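You operate a simulated robot arm through the tools that you are given. There is no shell and no other tool.

You run a simulated robot arm. Do the job below in one go: nothing can be reset, and whatever is moved stays where it is left.

Task
Wind the blue bandage onto its roll and stand the roll on the grey tote.
Fine: set it on the turntable, throw the white grip lever on, crank till the roll is full and no further, throw the lever off. Set down upright: blue bandage roll. Where these are worked on the way, their far stop is far enough and under half their travel is too little: white grip lever.

It is judged by the outcome, as a careful person would: the job done as asked, and still so three seconds after it is handed in. It fails if anything else is knocked over, pushed out of place, dropped, spilled or broken.

Robot
A 6-joint arm with a two-finger gripper, fixed in place. Base frame: the origin is at the foot of the arm, x ahead of it, y to its left, z up. Units: m, degrees, N and s.
Its first joint turns from -166.0 to 166.0 degrees. Payload 3.43 kg.
Tool frame: the origin (TCP) lies between the finger pads and is the grasp point; the fingertips stand 0.02 m ahead of it; z points along the fingers, y is the line along which they close. Largest opening 0.19 m; the body of the gripper starts 0.248 m behind the TCP.
Orientation is told as [roll, pitch, yaw] about the base's x, y, z axes, in that order, counted from this pose: with the fingers straight down and closing along the base's y, the tool's x points along the base's -x, its y along +y and its z along -z.

Tools
- The arm moves only by the tool drive_tool. Its argument "increments" is a list of rows, each a list of 6 numbers: the shift along the tool's x, y, z in mm, then the turn, a rotation vector about the tool's x, y, z in degrees. In form: [[dx, dy, dz, wx, wy, wz], ...]. A call has 1 to 20 rows; each row shifts and turns the commanded pose from where the row before left it, along the tool's axes as they then stand. "claw" is the gripper command, from -1 (shut) to 1 (fully open), values between in proportion, set as the call begins (left out, the last holds). Each row takes 0.2 s and may step no farther than 0.05 m and 8.6 degrees from the row before; otherwise, or with a gripper value out of range, the whole call is refused. Where a pose cannot be reached the arm comes as near as it can. A force on the tool above 80 N (or 10 N above the force at the start of the call, whichever is more), or a blocked arm, ends the call early, and 0.2 s more pass. The fingers move at their own pace (about 0.045 m/s each) and stop on an object; they squeeze with about 35 N. The grip force told is the motor's: it shows also when the fingers shut on nothing. Time passes only in rows, and 0.2 s behind the last, so rows that do not move let the fingers close. The reply holds the time, the measured pose of the TCP, the force on the tool along the base axes, the opening and the grip force, in the units named above and with some noise, with the torque about the TCP (base axes, N m) and any sound that the robot's microphone picked up, and new pictures: "pictures" is both (left out), scene, wrist or none.
- Cameras (640 x 400 px; columns grow to the right, rows downward): "scene" is fixed at [0.2209, -0.5017, 1.3118]; the picture's right is [0.27, -0.96, 0.00], its down [-0.62, -0.17, -0.77] and it looks along [0.74, 0.20, -0.64] (base axes); focal length 320 px, centre (320, 200). "wrist" rides on the gripper at [0.07, -0.008, -0.288] in the tool frame; the picture's right is [0.12, 0.99, 0.00], its down [-0.96, 0.11, -0.25] and it looks along [-0.25, 0.03, 0.97] (tool axes); focal length 261 px, centre (320, 200). There is no depth. A picture from a camera that has moved, and an enlarged one, comes with that camera's place and axes in the base frame and with its lens.
- raise_lower(by): slides the trunk up (or, below 0, down) by that many m; the arm rides with it, the base frame stays. It gives what a move gives, with no picture.
- enlarge(camera, box): a new picture of the part [left, top, right, bottom] of that camera's present view, enlarged. The clock stands still meanwhile.
- sign_off(): hands the job in; it is judged then, once.

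Nothing tells you positions but the pictures and the camera data. Unless the task says otherwise, let go and move clear before handing in.

The tools are called after "Request:" as a command line: name --pt "numbers of a row" for each row, then --argument value for the rest, lists and objects as JSON in quotes. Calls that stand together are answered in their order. drive_tool: Moves the arm, as the interface text tells. Its arguments: {"type":"object","properties":{"increments":{"type":"array","items":{"type":"array","items":{"type":"number"}}},"claw":{"type":"number"},"pictures":{"type":"string","enum":["both","scene","wrist","none"]}},"required":["increments"]} The other tools are called the same way: raise_lower (by) slides the trunk up or down; enlarge (camera, box) takes an enlarged picture of a part of a camera's view; sign_off () hands the job in.

At the start:

```text
time: 0.0
eef_pos: [0.786, 0.2861, 0.8841]
tcp_rot: [-0.1, 0.0, -0.1]
ft_force: [-0.6, 1.0, 0.1]
torque: [-0.02, 0.0, 0.0]
grip_width: 0.1901
finger_force: 0.1
trunk travel left (down, up): [-0.175, 0.065]
```

scene: 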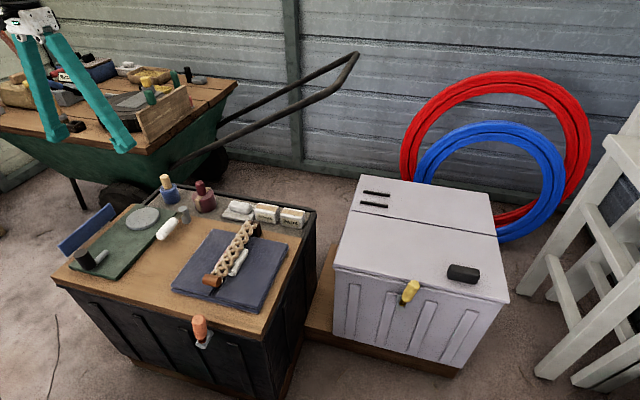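
wrist: 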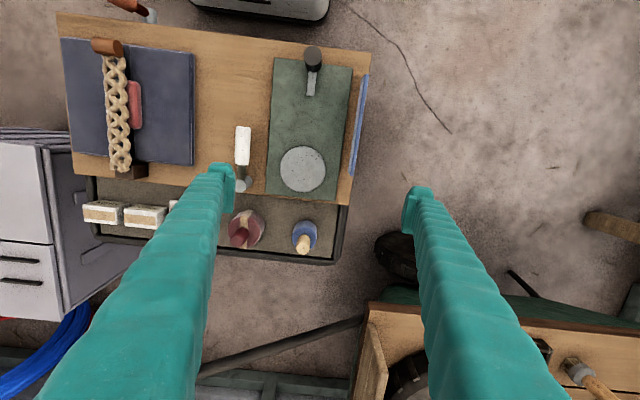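

I see a workbench with a green mat (grey disc turntable, black crank), a blue pad and a light grey box to the right. I'll enlarge the views before moving anything.

Request:
enlarge --camera "scene" --box '[40, 160, 200, 300]'

Request:
enlarge --camera "scene" --box '[160, 180, 320, 350]'

Request:
enlarge --camera "scene" --box '[320, 160, 520, 320]'

Request:
enlarge --camera "wrist" --box '[220, 30, 380, 270]'

Request:
enlarge --camera "wrist" --box '[50, 0, 250, 260]'

Request:
enlarge --camera "scene" --box '[0, 50, 220, 190]'

```text
2.86 times, centred on (120, 230) of scene
camera zoom: at [0.2209, -0.5017, 1.3118], right [0.27, -0.96, 0.0], down [-0.62, -0.17, -0.77], along [0.74, 0.2, -0.64], focal length 913 px, centre (891, 114)
```

zoom: 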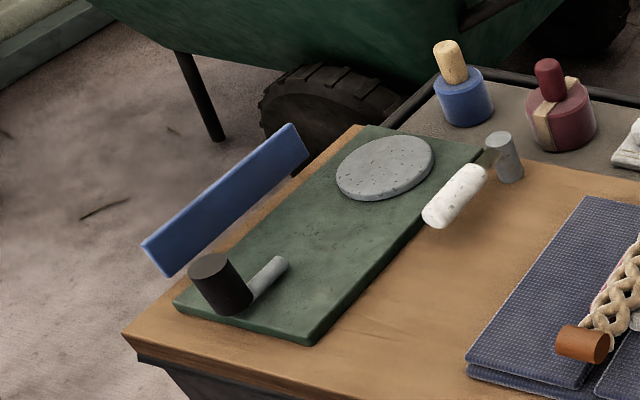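

```text
2.35 times, centred on (240, 265) of scene
camera zoom: at [0.2209, -0.5017, 1.3118], right [0.27, -0.96, 0.0], down [-0.62, -0.17, -0.77], along [0.74, 0.2, -0.64], focal length 752 px, centre (508, 47)
```

zoom: 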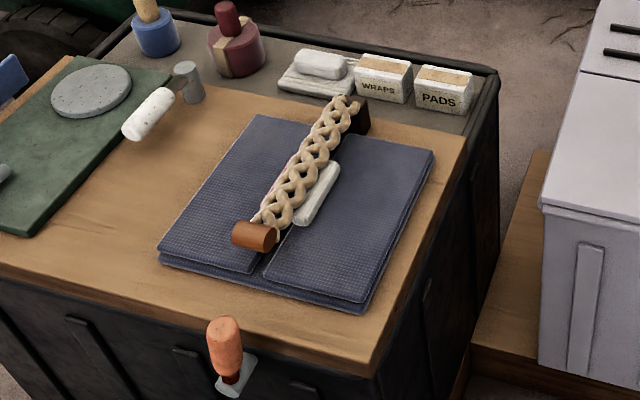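

```text
2.50 times, centred on (420, 240) of scene
camera zoom: at [0.2209, -0.5017, 1.3118], right [0.27, -0.96, 0.0], down [-0.62, -0.17, -0.77], along [0.74, 0.2, -0.64], focal length 799 px, centre (70, 100)
```

zoom: 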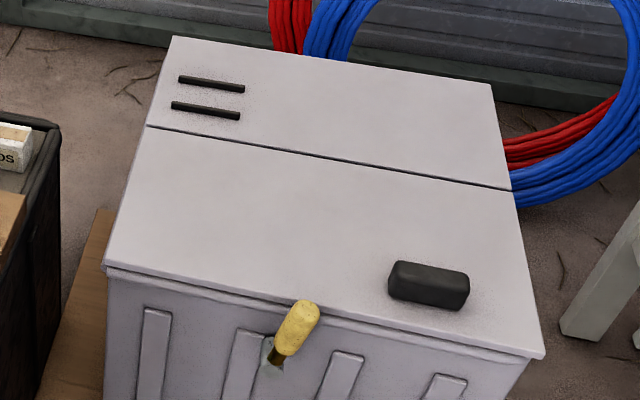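

```text
1.67 times, centred on (300, 150) of wrist
camera zoom: at [0.7165, 0.2779, 1.1715], right [-0.12, 0.99, 0.0], down [0.96, 0.11, 0.25], along [0.25, 0.03, -0.97], focal length 434 px, centre (353, 283)
```

zoom: 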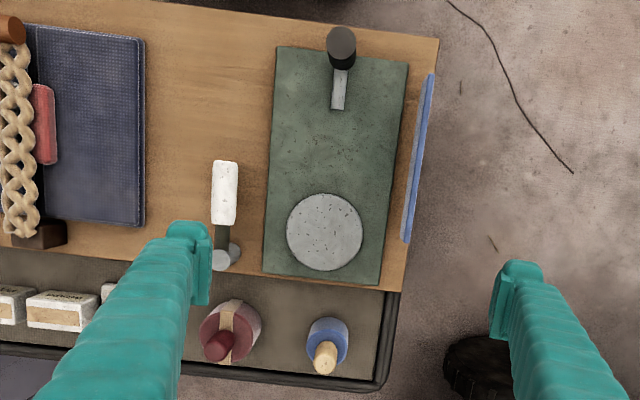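

```text
1.54 times, centred on (150, 130) of wrist
camera zoom: at [0.7165, 0.2779, 1.1715], right [-0.12, 0.99, 0.0], down [0.96, 0.11, 0.25], along [0.25, 0.03, -0.97], focal length 401 px, centre (582, 308)
```

zoom: 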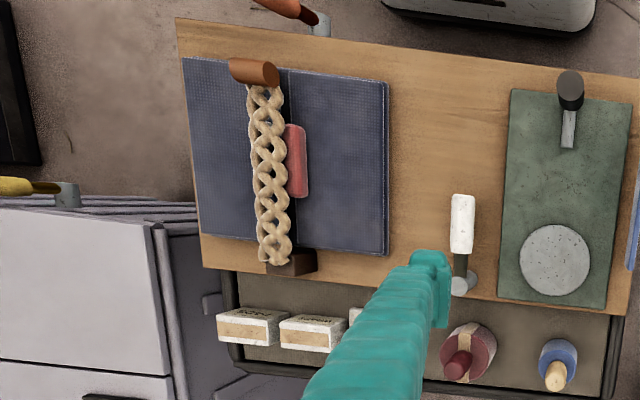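

```text
2.86 times, centred on (110, 120) of scene
camera zoom: at [0.2209, -0.5017, 1.3118], right [0.27, -0.96, 0.0], down [-0.62, -0.17, -0.77], along [0.74, 0.2, -0.64], focal length 913 px, centre (920, 429)
```

zoom: 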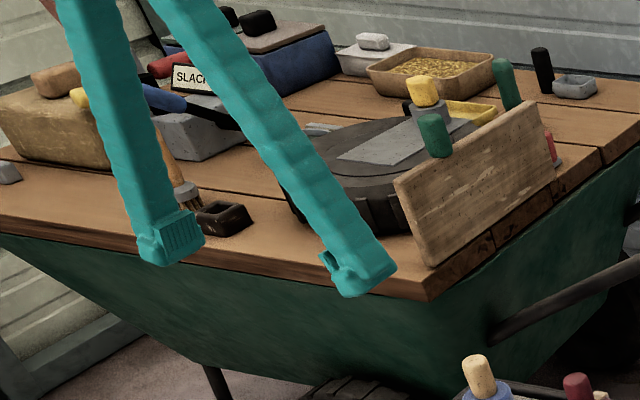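

The blue roll (tan core) seems to stand in the rear tray near (0.96, 0.27). The turntable disc is near (0.80, 0.25, 0.60), with the white lever to its right and the crank at the near end of the mat. I'll shift back for a better wrist view.

Request:
drive_tool --pt "40 0 0 0 0 0" --pt "40 -20 0 0 0 0" --pt "40 -20 0 0 0 0" --claw 0

```text
time: 0.8
eef_pos: [0.6636, 0.2497, 0.882]
tcp_rot: [0.1, 0.0, 0.0]
ft_force: [-0.3, 0.0, -0.7]
torque: [-0.06, 0.15, -0.02]
grip_width: 0.1193
finger_force: 0.0
trunk travel left (down, up): [-0.175, 0.065]
camera wrist: at [0.5959, 0.2424, 1.1701], right [-0.12, 0.99, 0.0], down [0.96, 0.11, 0.25], along [0.24, 0.03, -0.97], focal length 261 px, centre (320, 200)
```

scene: 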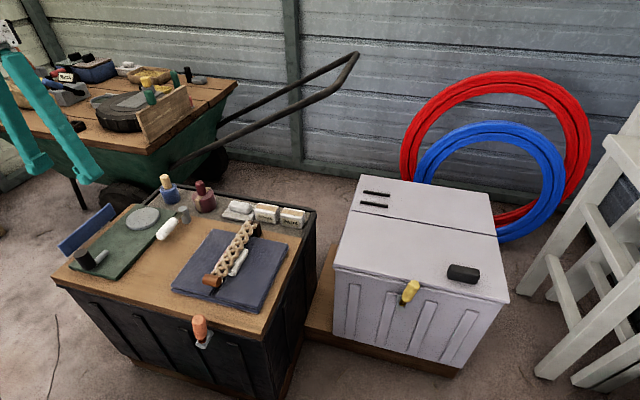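
wrist: 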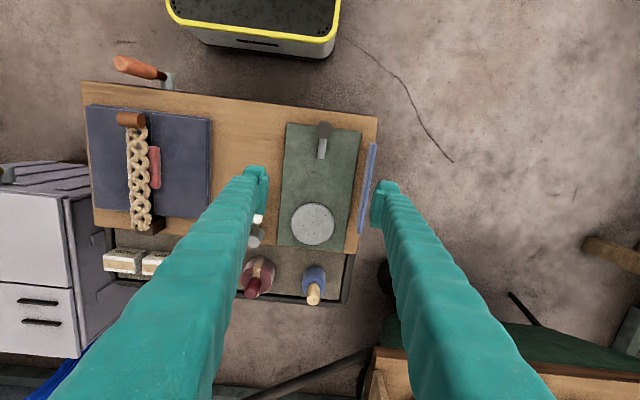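

The grey-and-yellow thing at the top of the wrist view is my own base. I'll move forward and lower, so the lever, disc and roll are seen close up and clear of the fingers.

Request:
drive_tool --pt "-45 0 0 0 0 0" --pt "-45 -15 0 0 0 0" --pt "-45 -15 20 0 0 0" --pt "-45 -10 20 0 0 0" --pt "0 0 20 0 0 0" --pt "0 0 0 0 0 0" --claw 0.6 --pictures "wrist"

Request:
enlarge --camera "wrist" --box '[220, 0, 460, 200]'

```text
refused: row 3 steps farther than a row can; nothing moved
```

```text
2.00 times, centred on (340, 100) of wrist
camera zoom: at [0.5959, 0.2424, 1.1701], right [-0.12, 0.99, 0.0], down [0.96, 0.11, 0.25], along [0.24, 0.03, -0.97], focal length 521 px, centre (280, 400)
```

zoom: 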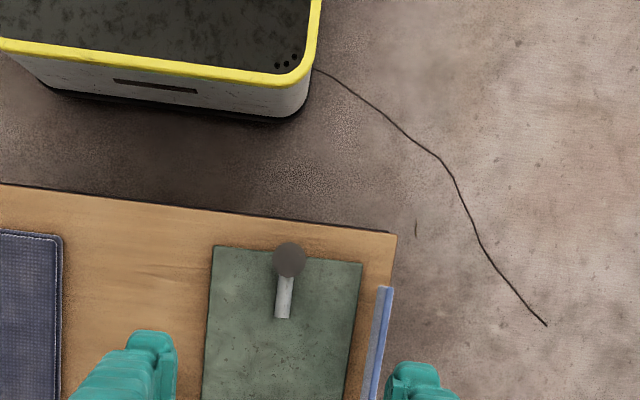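

My combined step was too long, so nothing moved. I'll use smaller steps toward the lever and the roll.

Request:
drive_tool --pt "-40 0 0 0 0 0" --pt "-40 -15 0 0 0 0" --pt "-40 -15 20 0 0 0" --pt "-40 -10 20 0 0 0" --pt "-30 0 25 0 0 0" --pt "0 0 0 0 0 0" --claw 0.6 --pictures "wrist"

Request:
enlarge --camera "wrist" --box '[220, 0, 460, 200]'

```text
time: 2.2
eef_pos: [0.8572, 0.2055, 0.8185]
tcp_rot: [0.0, 0.0, -0.2]
ft_force: [0.3, 0.2, -0.6]
torque: [0.01, 0.02, 0.03]
grip_width: 0.1519
finger_force: 0.1
trunk travel left (down, up): [-0.175, 0.065]
camera wrist: at [0.7893, 0.1972, 1.107], right [-0.12, 0.99, 0.0], down [0.96, 0.11, 0.25], along [0.25, 0.03, -0.97], focal length 261 px, centre (320, 200)
```

wrist: 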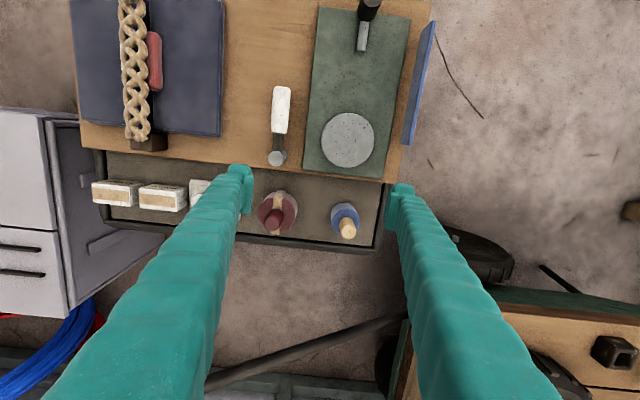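

```text
2.00 times, centred on (340, 100) of wrist
camera zoom: at [0.7893, 0.1972, 1.107], right [-0.12, 0.99, 0.0], down [0.96, 0.11, 0.25], along [0.25, 0.03, -0.97], focal length 521 px, centre (280, 400)
```

zoom: 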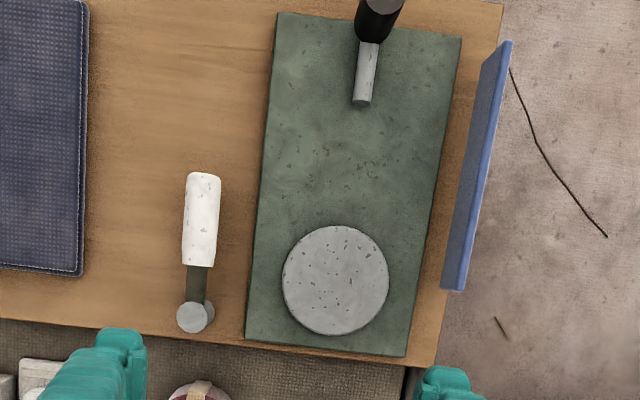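

The lever pivots on a vertical grey post near (0.844, 0.124), with its white grip lying toward me at z≈0.63. The crank knob is at about (0.588, 0.251), with its pivot near (0.645, 0.251). I'll zoom on the roll and the lever.

Request:
enlarge --camera "wrist" --box '[240, 150, 400, 250]'

Request:
enlarge --camera "scene" --box '[130, 160, 230, 260]'

Request:
enlarge --camera "scene" --box '[50, 190, 150, 290]'

Request:
enlarge --camera "wrist" --box '[300, 0, 460, 100]'

```text
4.00 times, centred on (320, 200) of wrist
camera zoom: at [0.7893, 0.1972, 1.107], right [-0.12, 0.99, 0.0], down [0.96, 0.11, 0.25], along [0.25, 0.03, -0.97], focal length 1043 px, centre (320, 200)
```

zoom: 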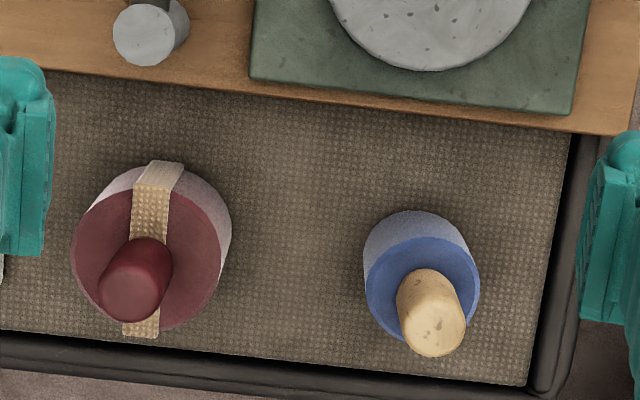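

```text
4.00 times, centred on (180, 210) of scene
camera zoom: at [0.2209, -0.5017, 1.3118], right [0.27, -0.96, 0.0], down [-0.62, -0.17, -0.77], along [0.74, 0.2, -0.64], focal length 1278 px, centre (880, 160)
```

zoom: 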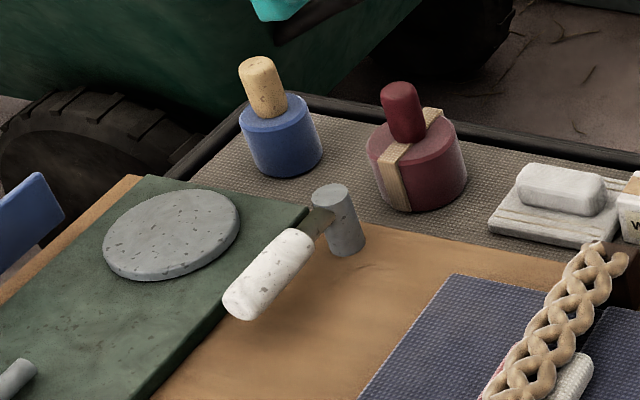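

```text
4.00 times, centred on (100, 240) of scene
camera zoom: at [0.2209, -0.5017, 1.3118], right [0.27, -0.96, 0.0], down [-0.62, -0.17, -0.77], along [0.74, 0.2, -0.64], focal length 1278 px, centre (1200, 40)
```

zoom: 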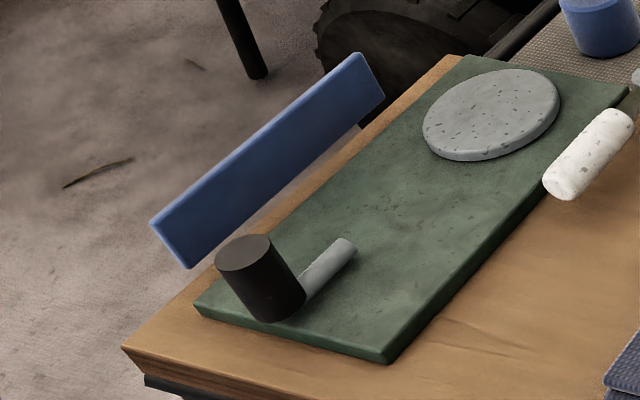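

```text
4.00 times, centred on (380, 50) of wrist
camera zoom: at [0.7893, 0.1972, 1.107], right [-0.12, 0.99, 0.0], down [0.96, 0.11, 0.25], along [0.25, 0.03, -0.97], focal length 1043 px, centre (80, 800)
```

zoom: 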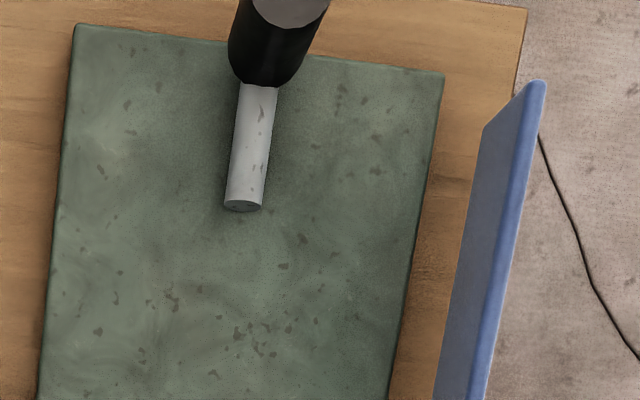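

The blue roll's core top is near (0.962, 0.272, 0.655), with the body top at about 0.60. The red strapped roll is its neighbour at y≈0.13. I'll hover over the blue roll with a narrow opening and see how far I can reach.

Request:
drive_tool --pt "-35 22 0 0 0 0" --pt "-35 23 20 0 0 0" --pt "-35 22 20 0 0 0" --pt "0 0 30 0 0 0" --pt "0 0 0 0 0 0" --pt "0 0 0 0 0 0" --claw -0.25 --pictures "both"

```text
time: 3.6
eef_pos: [0.9623, 0.2725, 0.7496]
tcp_rot: [-0.1, 0.0, -0.1]
ft_force: [-0.7, -0.6, 0.0]
torque: [-0.01, -0.03, -0.02]
grip_width: 0.0714
finger_force: 0.0
trunk travel left (down, up): [-0.175, 0.065]
camera wrist: at [0.8928, 0.2637, 1.0373], right [-0.12, 0.99, 0.0], down [0.96, 0.11, 0.25], along [0.25, 0.03, -0.97], focal length 261 px, centre (320, 200)
```

scene: 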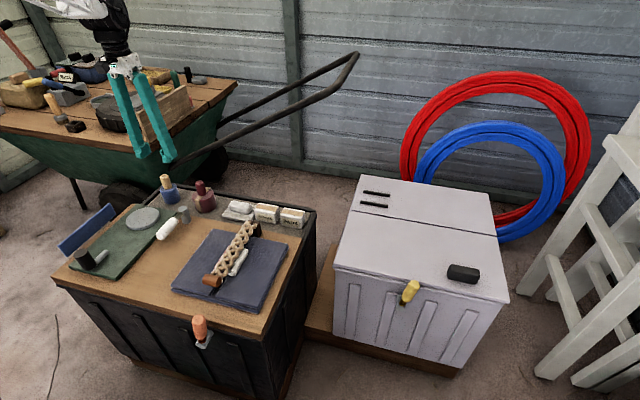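
wrist: 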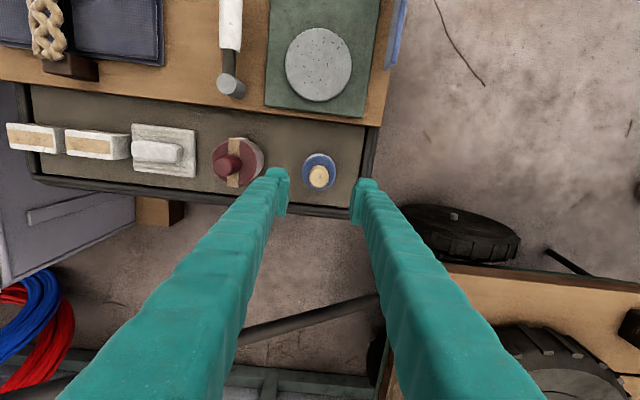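

The arm reaches here. I'll zoom to refine the roll position before going down.

Request:
enlarge --camera "wrist" --box '[270, 130, 370, 210]'

Request:
enlarge --camera "scene" --box '[120, 130, 220, 220]'

```text
5.00 times, centred on (320, 170) of wrist
camera zoom: at [0.8928, 0.2637, 1.0373], right [-0.12, 0.99, 0.0], down [0.96, 0.11, 0.25], along [0.25, 0.03, -0.97], focal length 1303 px, centre (320, 350)
```

zoom: 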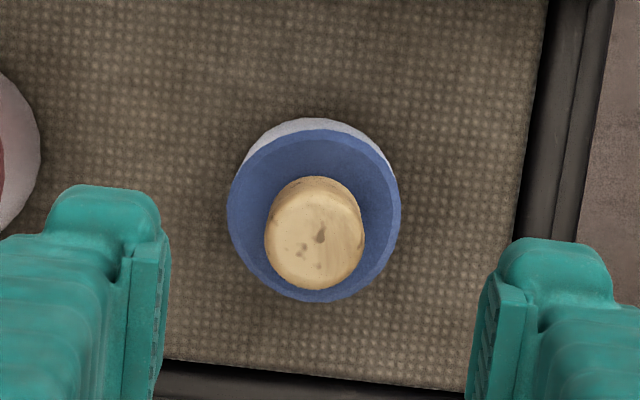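

```text
4.44 times, centred on (170, 175) of scene
camera zoom: at [0.2209, -0.5017, 1.3118], right [0.27, -0.96, 0.0], down [-0.62, -0.17, -0.77], along [0.74, 0.2, -0.64], focal length 1420 px, centre (987, 311)
```

zoom: 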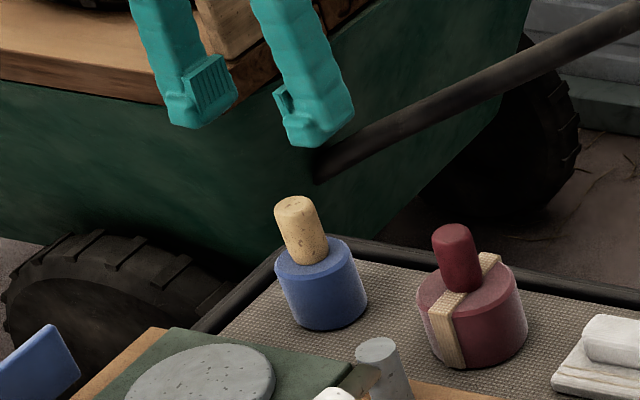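

Refined, the core centre is about (0.960, 0.270). I'll descend around the core, keeping the fingertips above the roll's body.

Request:
drive_tool --pt "2 -2 30 0 0 0" --pt "0 0 35 0 0 0" --pt "0 0 30 0 0 0" --pt "0 0 15 0 0 0" --pt "0 0 7 0 0 0" --pt "0 0 0 0 0 0" --pictures "both"

```text
time: 5.0
eef_pos: [0.9606, 0.2708, 0.6322]
tcp_rot: [0.0, 0.0, 0.0]
ft_force: [-0.2, -0.4, 0.9]
torque: [0.02, 0.01, 0.03]
grip_width: 0.0712
finger_force: 0.1
trunk travel left (down, up): [-0.175, 0.065]
camera wrist: at [0.8919, 0.2629, 0.919], right [-0.12, 0.99, 0.0], down [0.96, 0.11, 0.25], along [0.25, 0.03, -0.97], focal length 261 px, centre (320, 200)
```

scene: 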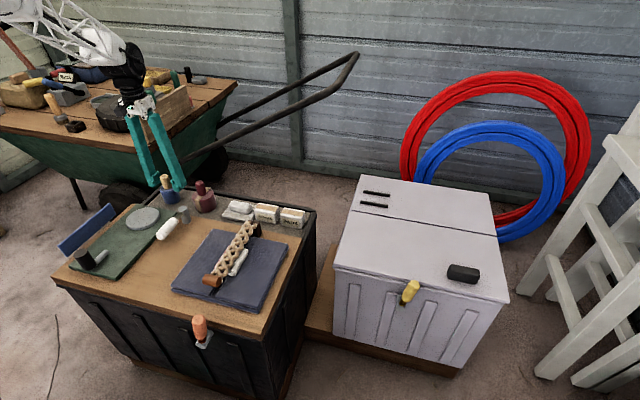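
wrist: 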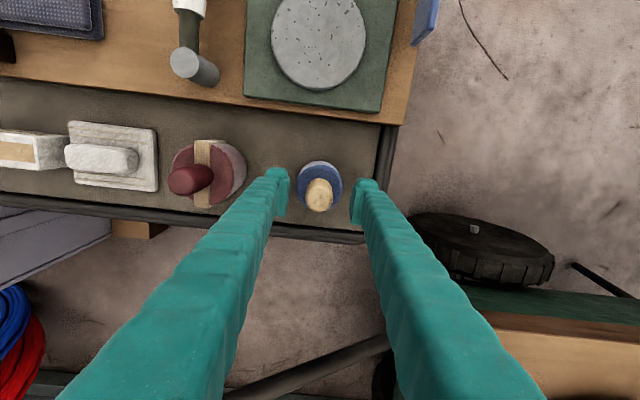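

Request:
enlarge --camera "wrist" --box '[260, 140, 380, 230]'

Request:
enlarge --camera "scene" --box '[130, 140, 220, 220]'

```text
4.44 times, centred on (320, 185) of wrist
camera zoom: at [0.8919, 0.2629, 0.919], right [-0.12, 0.99, 0.0], down [0.96, 0.11, 0.25], along [0.25, 0.03, -0.97], focal length 1158 px, centre (320, 267)
```

zoom: 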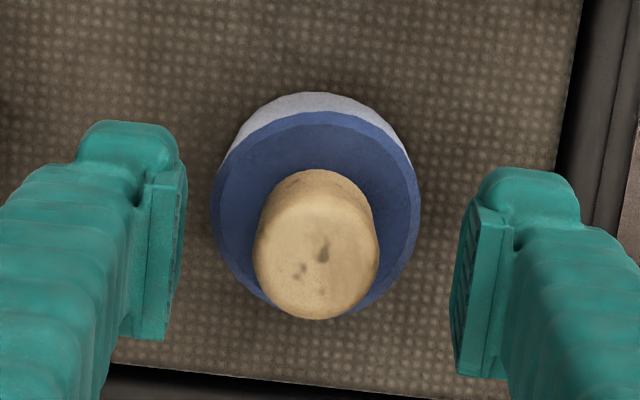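

```text
5.00 times, centred on (175, 180) of scene
camera zoom: at [0.2209, -0.5017, 1.3118], right [0.27, -0.96, 0.0], down [-0.62, -0.17, -0.77], along [0.74, 0.2, -0.64], focal length 1598 px, centre (1045, 300)
```

zoom: 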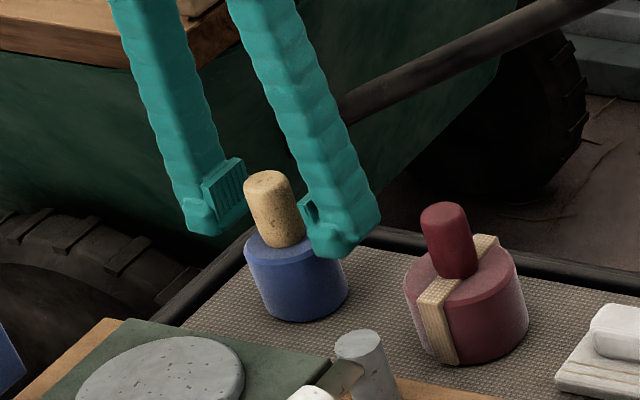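

The fingers straddle the core well, so I'll close on it now.

Request:
drive_tool --pt "0 0 0 0 0 0" --pt "0 0 0 0 0 0" --pt "0 0 0 0 0 0" --pt "0 0 0 0 0 0" --pt "0 0 0 0 0 0" --claw -1 --pictures "wrist"

```text
time: 6.2
eef_pos: [0.9611, 0.271, 0.6318]
tcp_rot: [0.0, -0.1, -0.1]
ft_force: [1.5, -1.2, 12.3]
torque: [-0.02, 0.01, 0.01]
grip_width: 0.0287
finger_force: 35.2
trunk travel left (down, up): [-0.175, 0.065]
camera wrist: at [0.8918, 0.2627, 0.9198], right [-0.12, 0.99, 0.0], down [0.96, 0.11, 0.25], along [0.25, 0.03, -0.97], focal length 261 px, centre (320, 200)
```

wrist: 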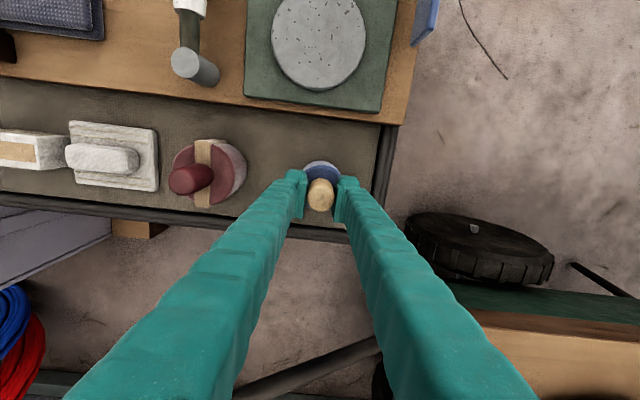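

The core is held at a 0.0287 m opening. I'll lift straight up and then carry it over the turntable disc.

Request:
drive_tool --pt "0 0 -20 0 0 0" --pt "0 0 -40 0 0 0" --pt "0 0 -45 0 0 0" --pt "0 0 -15 0 0 0" --pt "0 0 0 0 0 0" --pictures "both"

```text
time: 7.4
eef_pos: [0.9601, 0.2701, 0.753]
tcp_rot: [-0.1, 0.0, 0.0]
ft_force: [0.7, -0.1, -1.8]
torque: [-0.02, 0.0, 0.01]
grip_width: 0.0286
finger_force: 34.9
trunk travel left (down, up): [-0.175, 0.065]
camera wrist: at [0.8909, 0.2617, 1.0405], right [-0.12, 0.99, 0.0], down [0.96, 0.11, 0.25], along [0.25, 0.03, -0.97], focal length 261 px, centre (320, 200)
```

scene: 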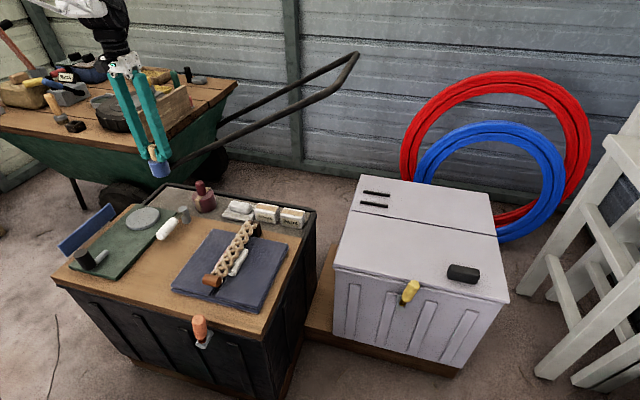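
wrist: 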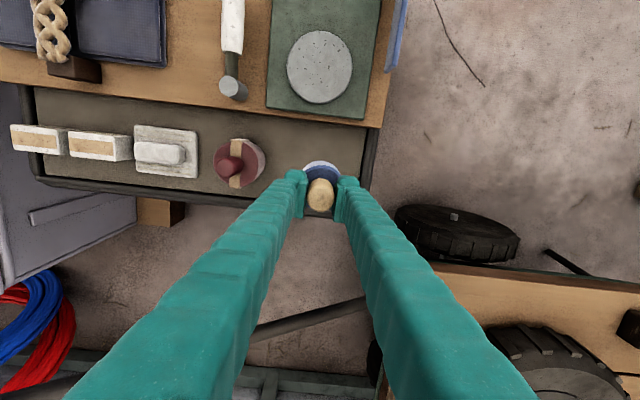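

The roll is lifted. Next I'll go over the disc centre at about (0.797, 0.251).

Request:
drive_tool --pt "40 0 0 0 0 0" --pt "40 -5 0 0 0 0" --pt "40 -7 0 0 0 0" --pt "30 -7 0 0 0 0" --pt "12 0 15 0 0 0" --pt "0 0 15 0 0 0" --pt "0 0 0 0 0 0" --pictures "both"

Request:
enlarge --camera "scene" --box '[90, 150, 200, 250]'

Request:
enlarge --camera "wrist" --box '[250, 120, 390, 230]'

```text
time: 9.0
eef_pos: [0.7957, 0.2506, 0.7249]
tcp_rot: [-0.1, 0.0, -0.1]
ft_force: [1.0, 0.6, -2.7]
torque: [0.0, -0.02, -0.03]
grip_width: 0.0285
finger_force: 34.7
trunk travel left (down, up): [-0.175, 0.065]
camera wrist: at [0.7266, 0.2418, 1.0133], right [-0.12, 0.99, 0.0], down [0.96, 0.11, 0.25], along [0.25, 0.03, -0.97], focal length 261 px, centre (320, 200)
```

scene: 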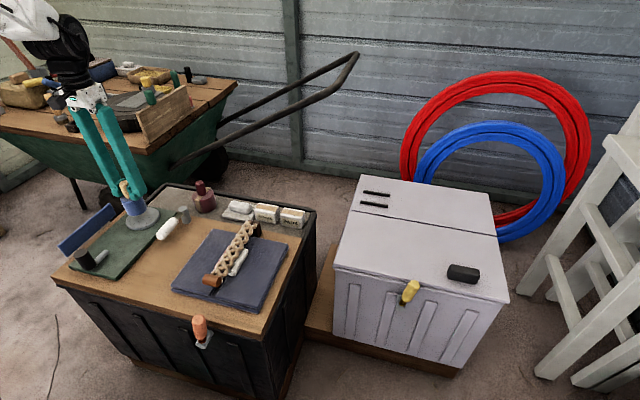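
wrist: 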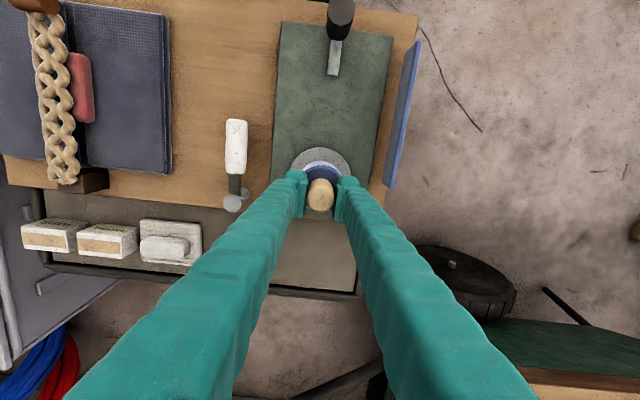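

```text
4.00 times, centred on (145, 200) of scene
camera zoom: at [0.2209, -0.5017, 1.3118], right [0.27, -0.96, 0.0], down [-0.62, -0.17, -0.77], along [0.74, 0.2, -0.64], focal length 1278 px, centre (1020, 200)
```

zoom: 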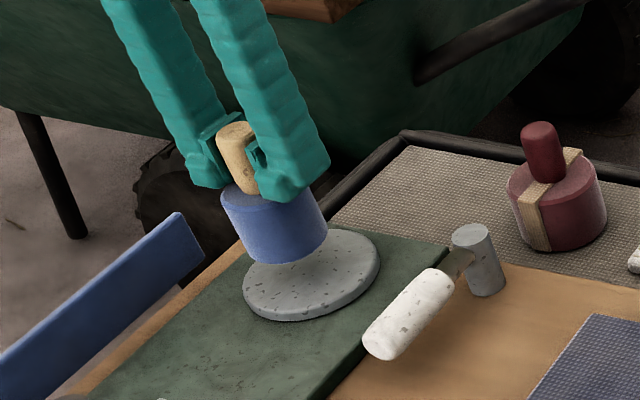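

```text
3.64 times, centred on (320, 175) of wrist
camera zoom: at [0.7266, 0.2418, 1.0133], right [-0.12, 0.99, 0.0], down [0.96, 0.11, 0.25], along [0.25, 0.03, -0.97], focal length 948 px, centre (320, 291)
```

zoom: 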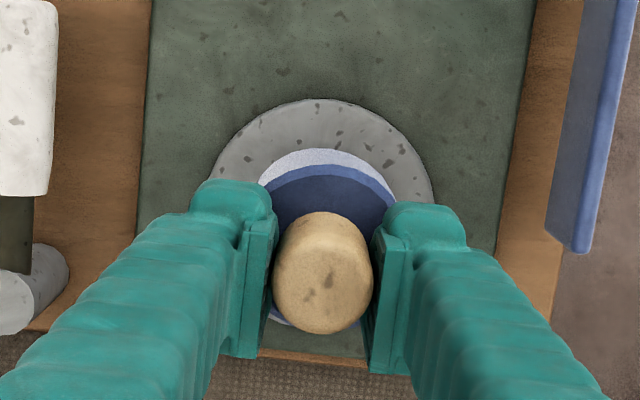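

The roll hangs centred above the disc to within a couple of mm. I'll lower it slowly and watch for contact force.

Request:
drive_tool --pt "-1 0 15 0 0 0" --pt "0 0 13 0 0 0" --pt "0 0 6 0 0 0" --pt "0 0 0 0 0 0" --pictures "scene"

Request:
enlarge --camera "scene" --box '[90, 150, 200, 250]'

```text
time: 10.2
eef_pos: [0.7968, 0.2504, 0.6938]
tcp_rot: [0.1, -0.3, 0.0]
ft_force: [-21.1, -9.8, 51.4]
torque: [-0.33, 0.68, -0.01]
grip_width: 0.0286
finger_force: 34.6
trunk travel left (down, up): [-0.175, 0.065]
stopped in row 4: the force on the tool passed its limit at 83 N (the readings are from after the stop); the commanded pose is now the measured one
```

scene: 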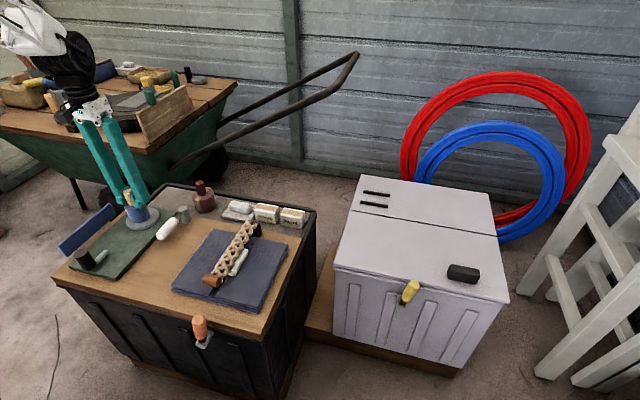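

```text
4.00 times, centred on (145, 200) of scene
camera zoom: at [0.2209, -0.5017, 1.3118], right [0.27, -0.96, 0.0], down [-0.62, -0.17, -0.77], along [0.74, 0.2, -0.64], focal length 1278 px, centre (1020, 200)
```

zoom: 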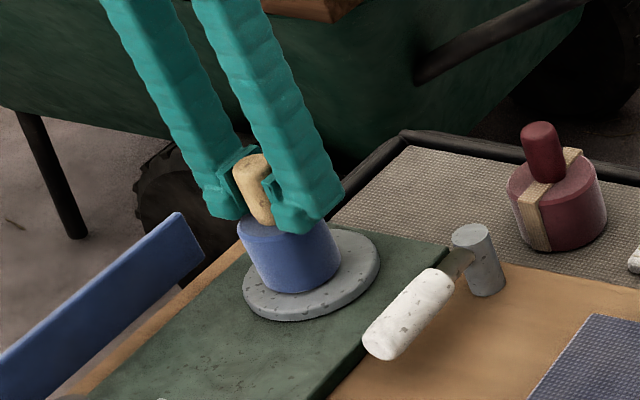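

Contact came a little earlier than I expected. I'll ease up slightly to unload, and look closely at how the roll sits on the disc.

Request:
drive_tool --pt "0 0 -1.5 0 0 0" --pt "0 0 0 0 0 0" --pictures "both"

Request:
enlarge --camera "scene" --box '[115, 180, 165, 235]'

Request:
enlarge --camera "wrist" --box '[250, 120, 390, 230]'

```text
time: 10.8
eef_pos: [0.7966, 0.2512, 0.6935]
tcp_rot: [0.1, -0.4, 0.0]
ft_force: [-20.5, -10.4, 49.6]
torque: [-0.48, 0.62, -0.08]
grip_width: 0.0284
finger_force: 35.3
trunk travel left (down, up): [-0.175, 0.065]
camera wrist: at [0.7267, 0.2425, 0.9812], right [-0.12, 0.99, 0.0], down [0.96, 0.11, 0.25], along [0.25, 0.03, -0.97], focal length 261 px, centre (320, 200)
```

scene: 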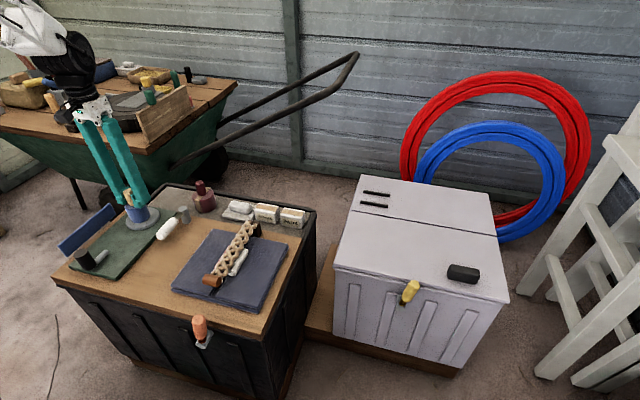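
wrist: 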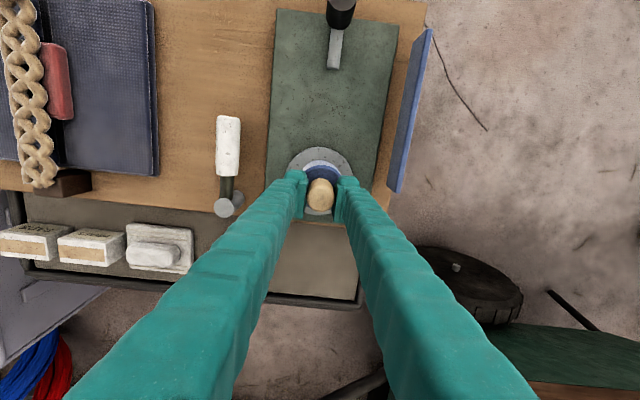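

```text
7.27 times, centred on (140, 208) of scene
camera zoom: at [0.2209, -0.5017, 1.3118], right [0.27, -0.96, 0.0], down [-0.62, -0.17, -0.77], along [0.74, 0.2, -0.64], focal length 2324 px, centre (1629, 146)
```

zoom: 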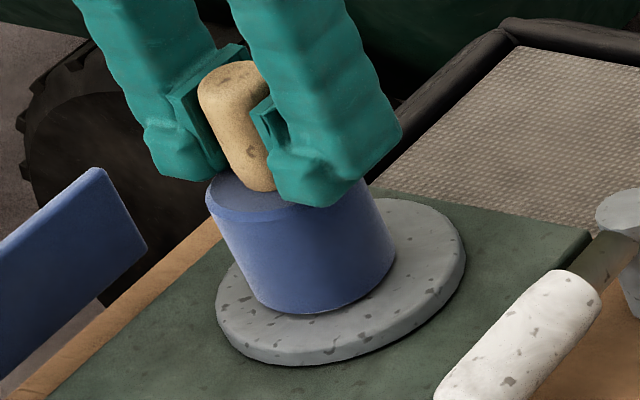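

```text
3.64 times, centred on (320, 175) of wrist
camera zoom: at [0.7267, 0.2425, 0.9812], right [-0.12, 0.99, 0.0], down [0.96, 0.11, 0.25], along [0.25, 0.03, -0.97], focal length 948 px, centre (320, 291)
```

zoom: 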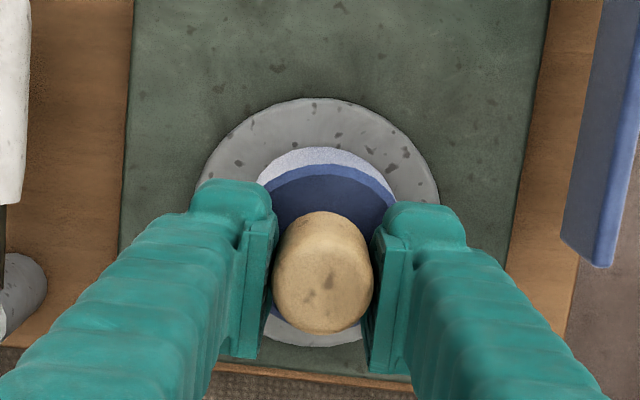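

The wrist view shows the roll centred on the disc, but the force is still about 50 N. I'll ease up another 2 mm and re-read it.

Request:
drive_tool --pt "0 0 -2 0 0 0" --pt "0 0 0 0 0 0" --pt "0 0 0 0 0 0" --pictures "none"

Request:
enlarge --camera "scene" --box '[115, 180, 165, 235]'

```text
time: 11.6
eef_pos: [0.7982, 0.2506, 0.6933]
tcp_rot: [0.1, -0.2, -0.2]
ft_force: [-12.7, -7.9, 27.7]
torque: [-0.43, 0.27, -0.02]
grip_width: 0.0285
finger_force: 34.9
trunk travel left (down, up): [-0.175, 0.065]
```

```text
7.27 times, centred on (140, 208) of scene
camera zoom: at [0.2209, -0.5017, 1.3118], right [0.27, -0.96, 0.0], down [-0.62, -0.17, -0.77], along [0.74, 0.2, -0.64], focal length 2324 px, centre (1629, 146)
```

zoom: 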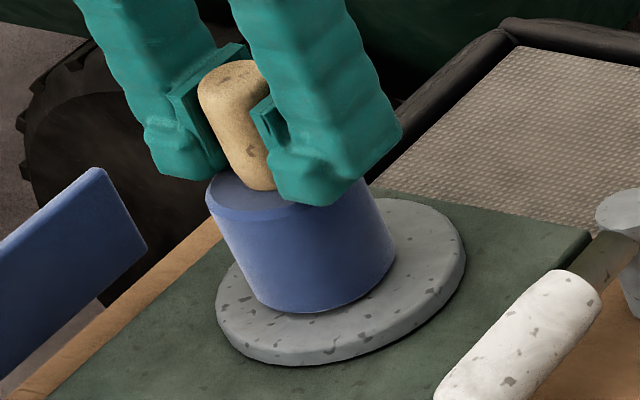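

Force is dropping as I unload. I'll take off the remaining ~25 N and then open the fingers.

Request:
drive_tool --pt "0 0 -2 0 0 0" --pt "0 0 0 0 0 0" --pt "0 0 0 0 0 0" --pictures "none"

```text
time: 12.4
eef_pos: [0.7982, 0.2534, 0.6947]
tcp_rot: [0.0, -0.1, 0.0]
ft_force: [-0.3, 0.8, -1.6]
torque: [-0.01, 0.04, 0.04]
grip_width: 0.029
finger_force: 35.3
trunk travel left (down, up): [-0.175, 0.065]
```

The force is now near zero. Before letting go I'll check how the roll sits.

Request:
drive_tool --pt "0 0 0 0 0 0" --pictures "both"

Request:
enlarge --camera "scene" --box '[115, 180, 165, 235]'

Request:
enlarge --camera "wrist" --box '[250, 120, 390, 230]'

```text
time: 12.8
eef_pos: [0.7972, 0.2519, 0.6955]
tcp_rot: [-0.1, -0.3, 0.0]
ft_force: [0.4, -0.8, -2.3]
torque: [-0.02, 0.03, 0.0]
grip_width: 0.0284
finger_force: 34.9
trunk travel left (down, up): [-0.175, 0.065]
camera wrist: at [0.7285, 0.2436, 0.9828], right [-0.12, 0.99, 0.0], down [0.96, 0.11, 0.25], along [0.25, 0.03, -0.97], focal length 261 px, centre (320, 200)
```

scene: 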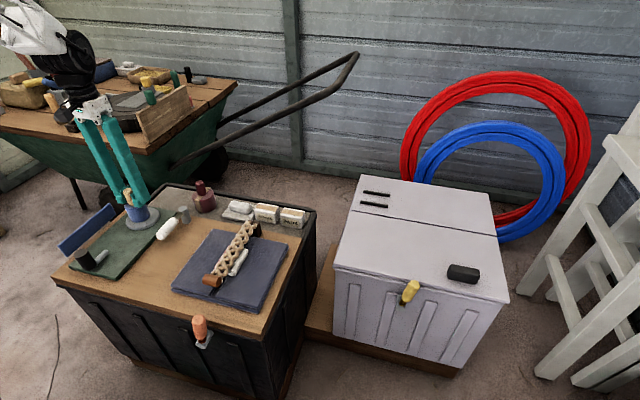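
wrist: 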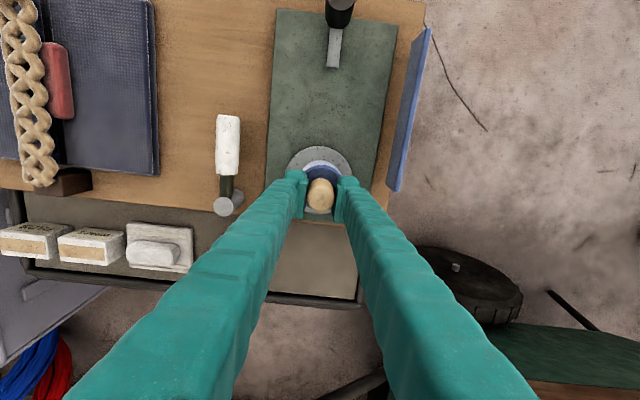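

```text
7.27 times, centred on (140, 208) of scene
camera zoom: at [0.2209, -0.5017, 1.3118], right [0.27, -0.96, 0.0], down [-0.62, -0.17, -0.77], along [0.74, 0.2, -0.64], focal length 2324 px, centre (1629, 146)
```

zoom: 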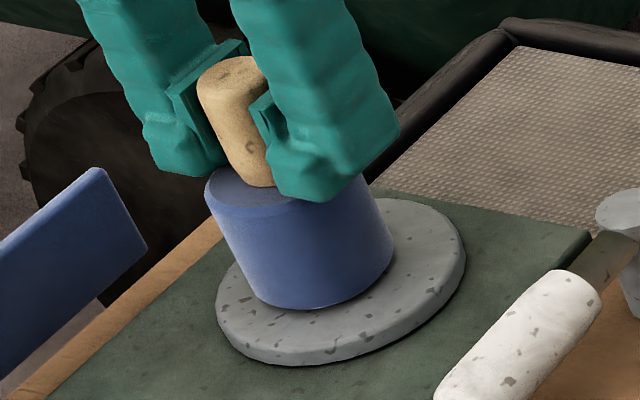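

```text
3.64 times, centred on (320, 175) of wrist
camera zoom: at [0.7285, 0.2436, 0.9828], right [-0.12, 0.99, 0.0], down [0.96, 0.11, 0.25], along [0.25, 0.03, -0.97], focal length 948 px, centre (320, 291)
```

zoom: 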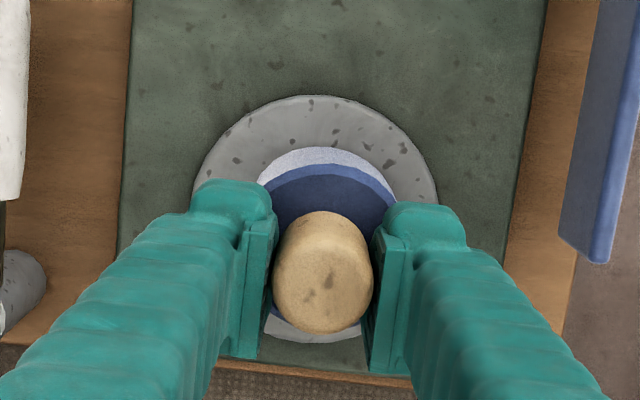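

The roll hovers about 1–2 mm above the disc and looks some 2–3 mm too far toward +y. I'll nudge it and re-check.

Request:
drive_tool --pt "-0.5 -3 0 0 0 0" --pt "0 0 0 0 0 0" --pictures "both"

Request:
enlarge --camera "scene" --box '[115, 180, 165, 235]'

Request:
enlarge --camera "wrist" --box '[270, 130, 370, 210]'

```text
time: 13.4
eef_pos: [0.7993, 0.249, 0.6949]
tcp_rot: [0.0, -0.2, -0.1]
ft_force: [-0.7, -0.6, -2.0]
torque: [-0.04, -0.02, 0.0]
grip_width: 0.0287
finger_force: 34.9
trunk travel left (down, up): [-0.175, 0.065]
camera wrist: at [0.7291, 0.2402, 0.9826], right [-0.12, 0.99, 0.0], down [0.96, 0.11, 0.25], along [0.25, 0.03, -0.97], focal length 261 px, centre (320, 200)
```

scene: 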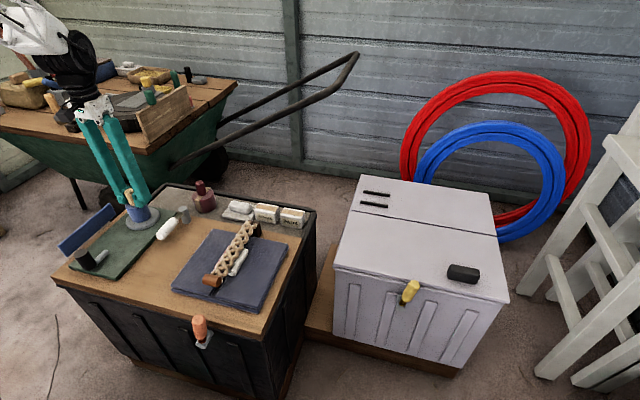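
wrist: 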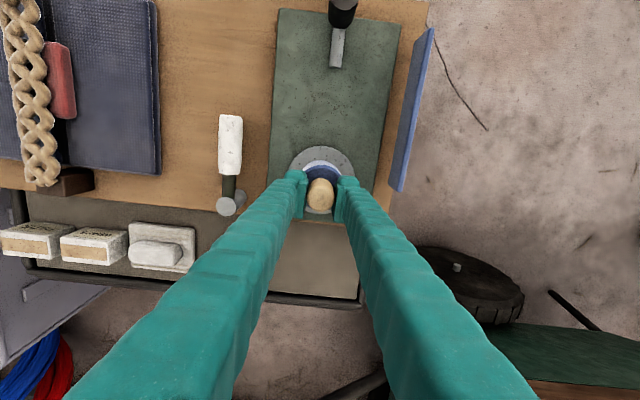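

```text
7.27 times, centred on (140, 208) of scene
camera zoom: at [0.2209, -0.5017, 1.3118], right [0.27, -0.96, 0.0], down [-0.62, -0.17, -0.77], along [0.74, 0.2, -0.64], focal length 2324 px, centre (1629, 146)
```

zoom: 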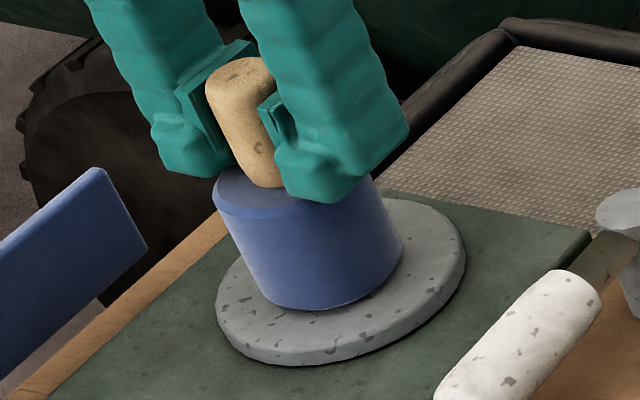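

```text
5.00 times, centred on (320, 170) of wrist
camera zoom: at [0.7291, 0.2402, 0.9826], right [-0.12, 0.99, 0.0], down [0.96, 0.11, 0.25], along [0.25, 0.03, -0.97], focal length 1303 px, centre (320, 350)
```

zoom: 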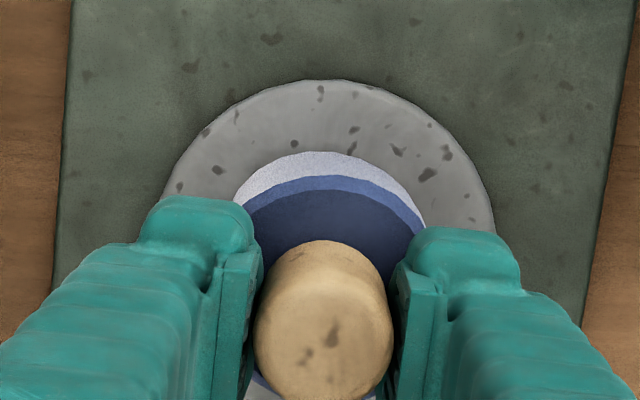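

It is now centred in both views. I'll lower about 2 mm until light contact and then release.

Request:
drive_tool --pt "0 0 1.5 0 0 0" --pt "0 0 0 0 0 0" --pt "0 0 0 0 0 0" --pictures "none"

```text
time: 14.2
eef_pos: [0.7988, 0.2478, 0.6937]
tcp_rot: [0.1, -0.2, 0.0]
ft_force: [0.8, 0.6, 7.7]
torque: [-0.09, -0.23, 0.01]
grip_width: 0.0289
finger_force: 34.8
trunk travel left (down, up): [-0.175, 0.065]
```

Light contact at about 8 N. I'll open the fingers now.

Request:
drive_tool --pt "0 0 0 0 0 0" --pt "0 0 0 0 0 0" --pt "0 0 0 0 0 0" --pt "0 0 0 0 0 0" --claw -0.3 --pictures "both"

Request:
enlarge --camera "scene" --box '[115, 180, 165, 235]'

```text
time: 15.2
eef_pos: [0.7986, 0.247, 0.6934]
tcp_rot: [0.0, -0.1, 0.0]
ft_force: [-0.9, -0.4, -0.1]
torque: [-0.06, -0.03, -0.01]
grip_width: 0.0658
finger_force: 0.0
trunk travel left (down, up): [-0.175, 0.065]
camera wrist: at [0.7285, 0.2399, 0.9807], right [-0.12, 0.99, 0.0], down [0.96, 0.11, 0.25], along [0.25, 0.03, -0.97], focal length 261 px, centre (320, 200)
```

scene: 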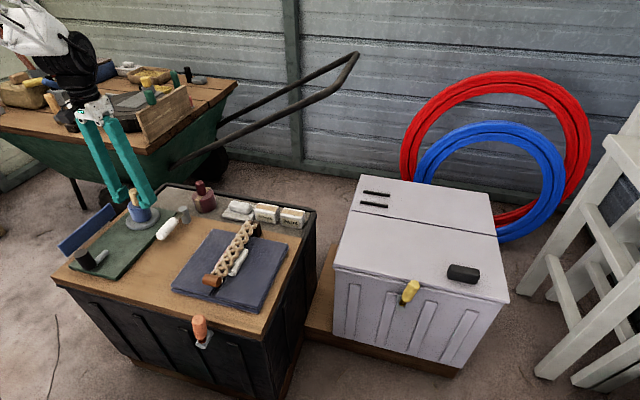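
wrist: 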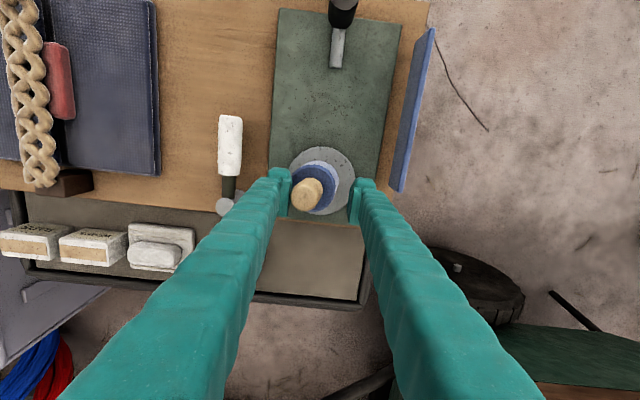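

```text
7.27 times, centred on (140, 208) of scene
camera zoom: at [0.2209, -0.5017, 1.3118], right [0.27, -0.96, 0.0], down [-0.62, -0.17, -0.77], along [0.74, 0.2, -0.64], focal length 2324 px, centre (1629, 146)
```

zoom: 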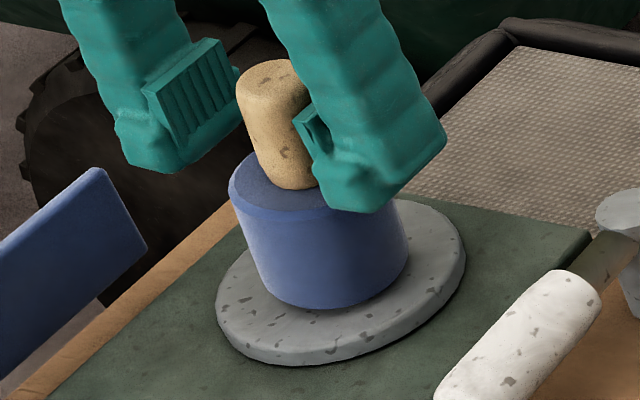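

The core seems to have shifted to the left in the wrist view after release. I'll zoom in to see whether the roll is tilted.

Request:
enlarge --camera "wrist" --box '[270, 130, 370, 230]'

Request:
enlarge --camera "scene" --box '[120, 180, 160, 230]'

```text
4.00 times, centred on (320, 180) of wrist
camera zoom: at [0.7285, 0.2399, 0.9807], right [-0.12, 0.99, 0.0], down [0.96, 0.11, 0.25], along [0.25, 0.03, -0.97], focal length 1043 px, centre (320, 280)
```

zoom: 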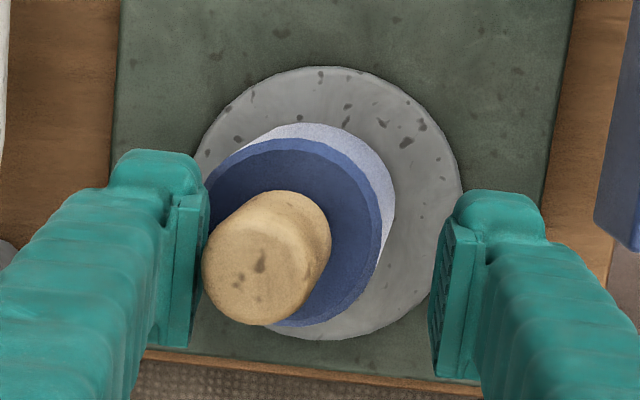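

```text
8.00 times, centred on (140, 205) of scene
camera zoom: at [0.2209, -0.5017, 1.3118], right [0.27, -0.96, 0.0], down [-0.62, -0.17, -0.77], along [0.74, 0.2, -0.64], focal length 2556 px, centre (1760, 160)
```

zoom: 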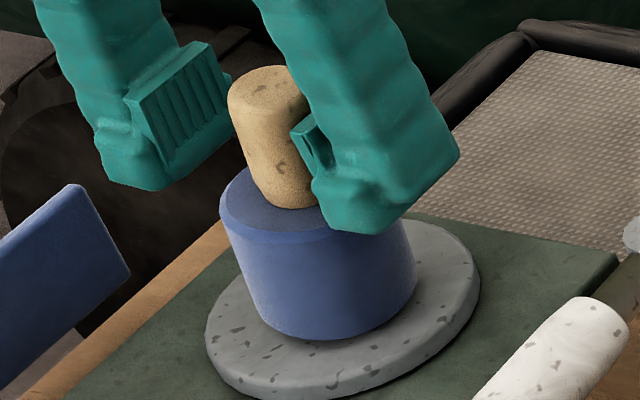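

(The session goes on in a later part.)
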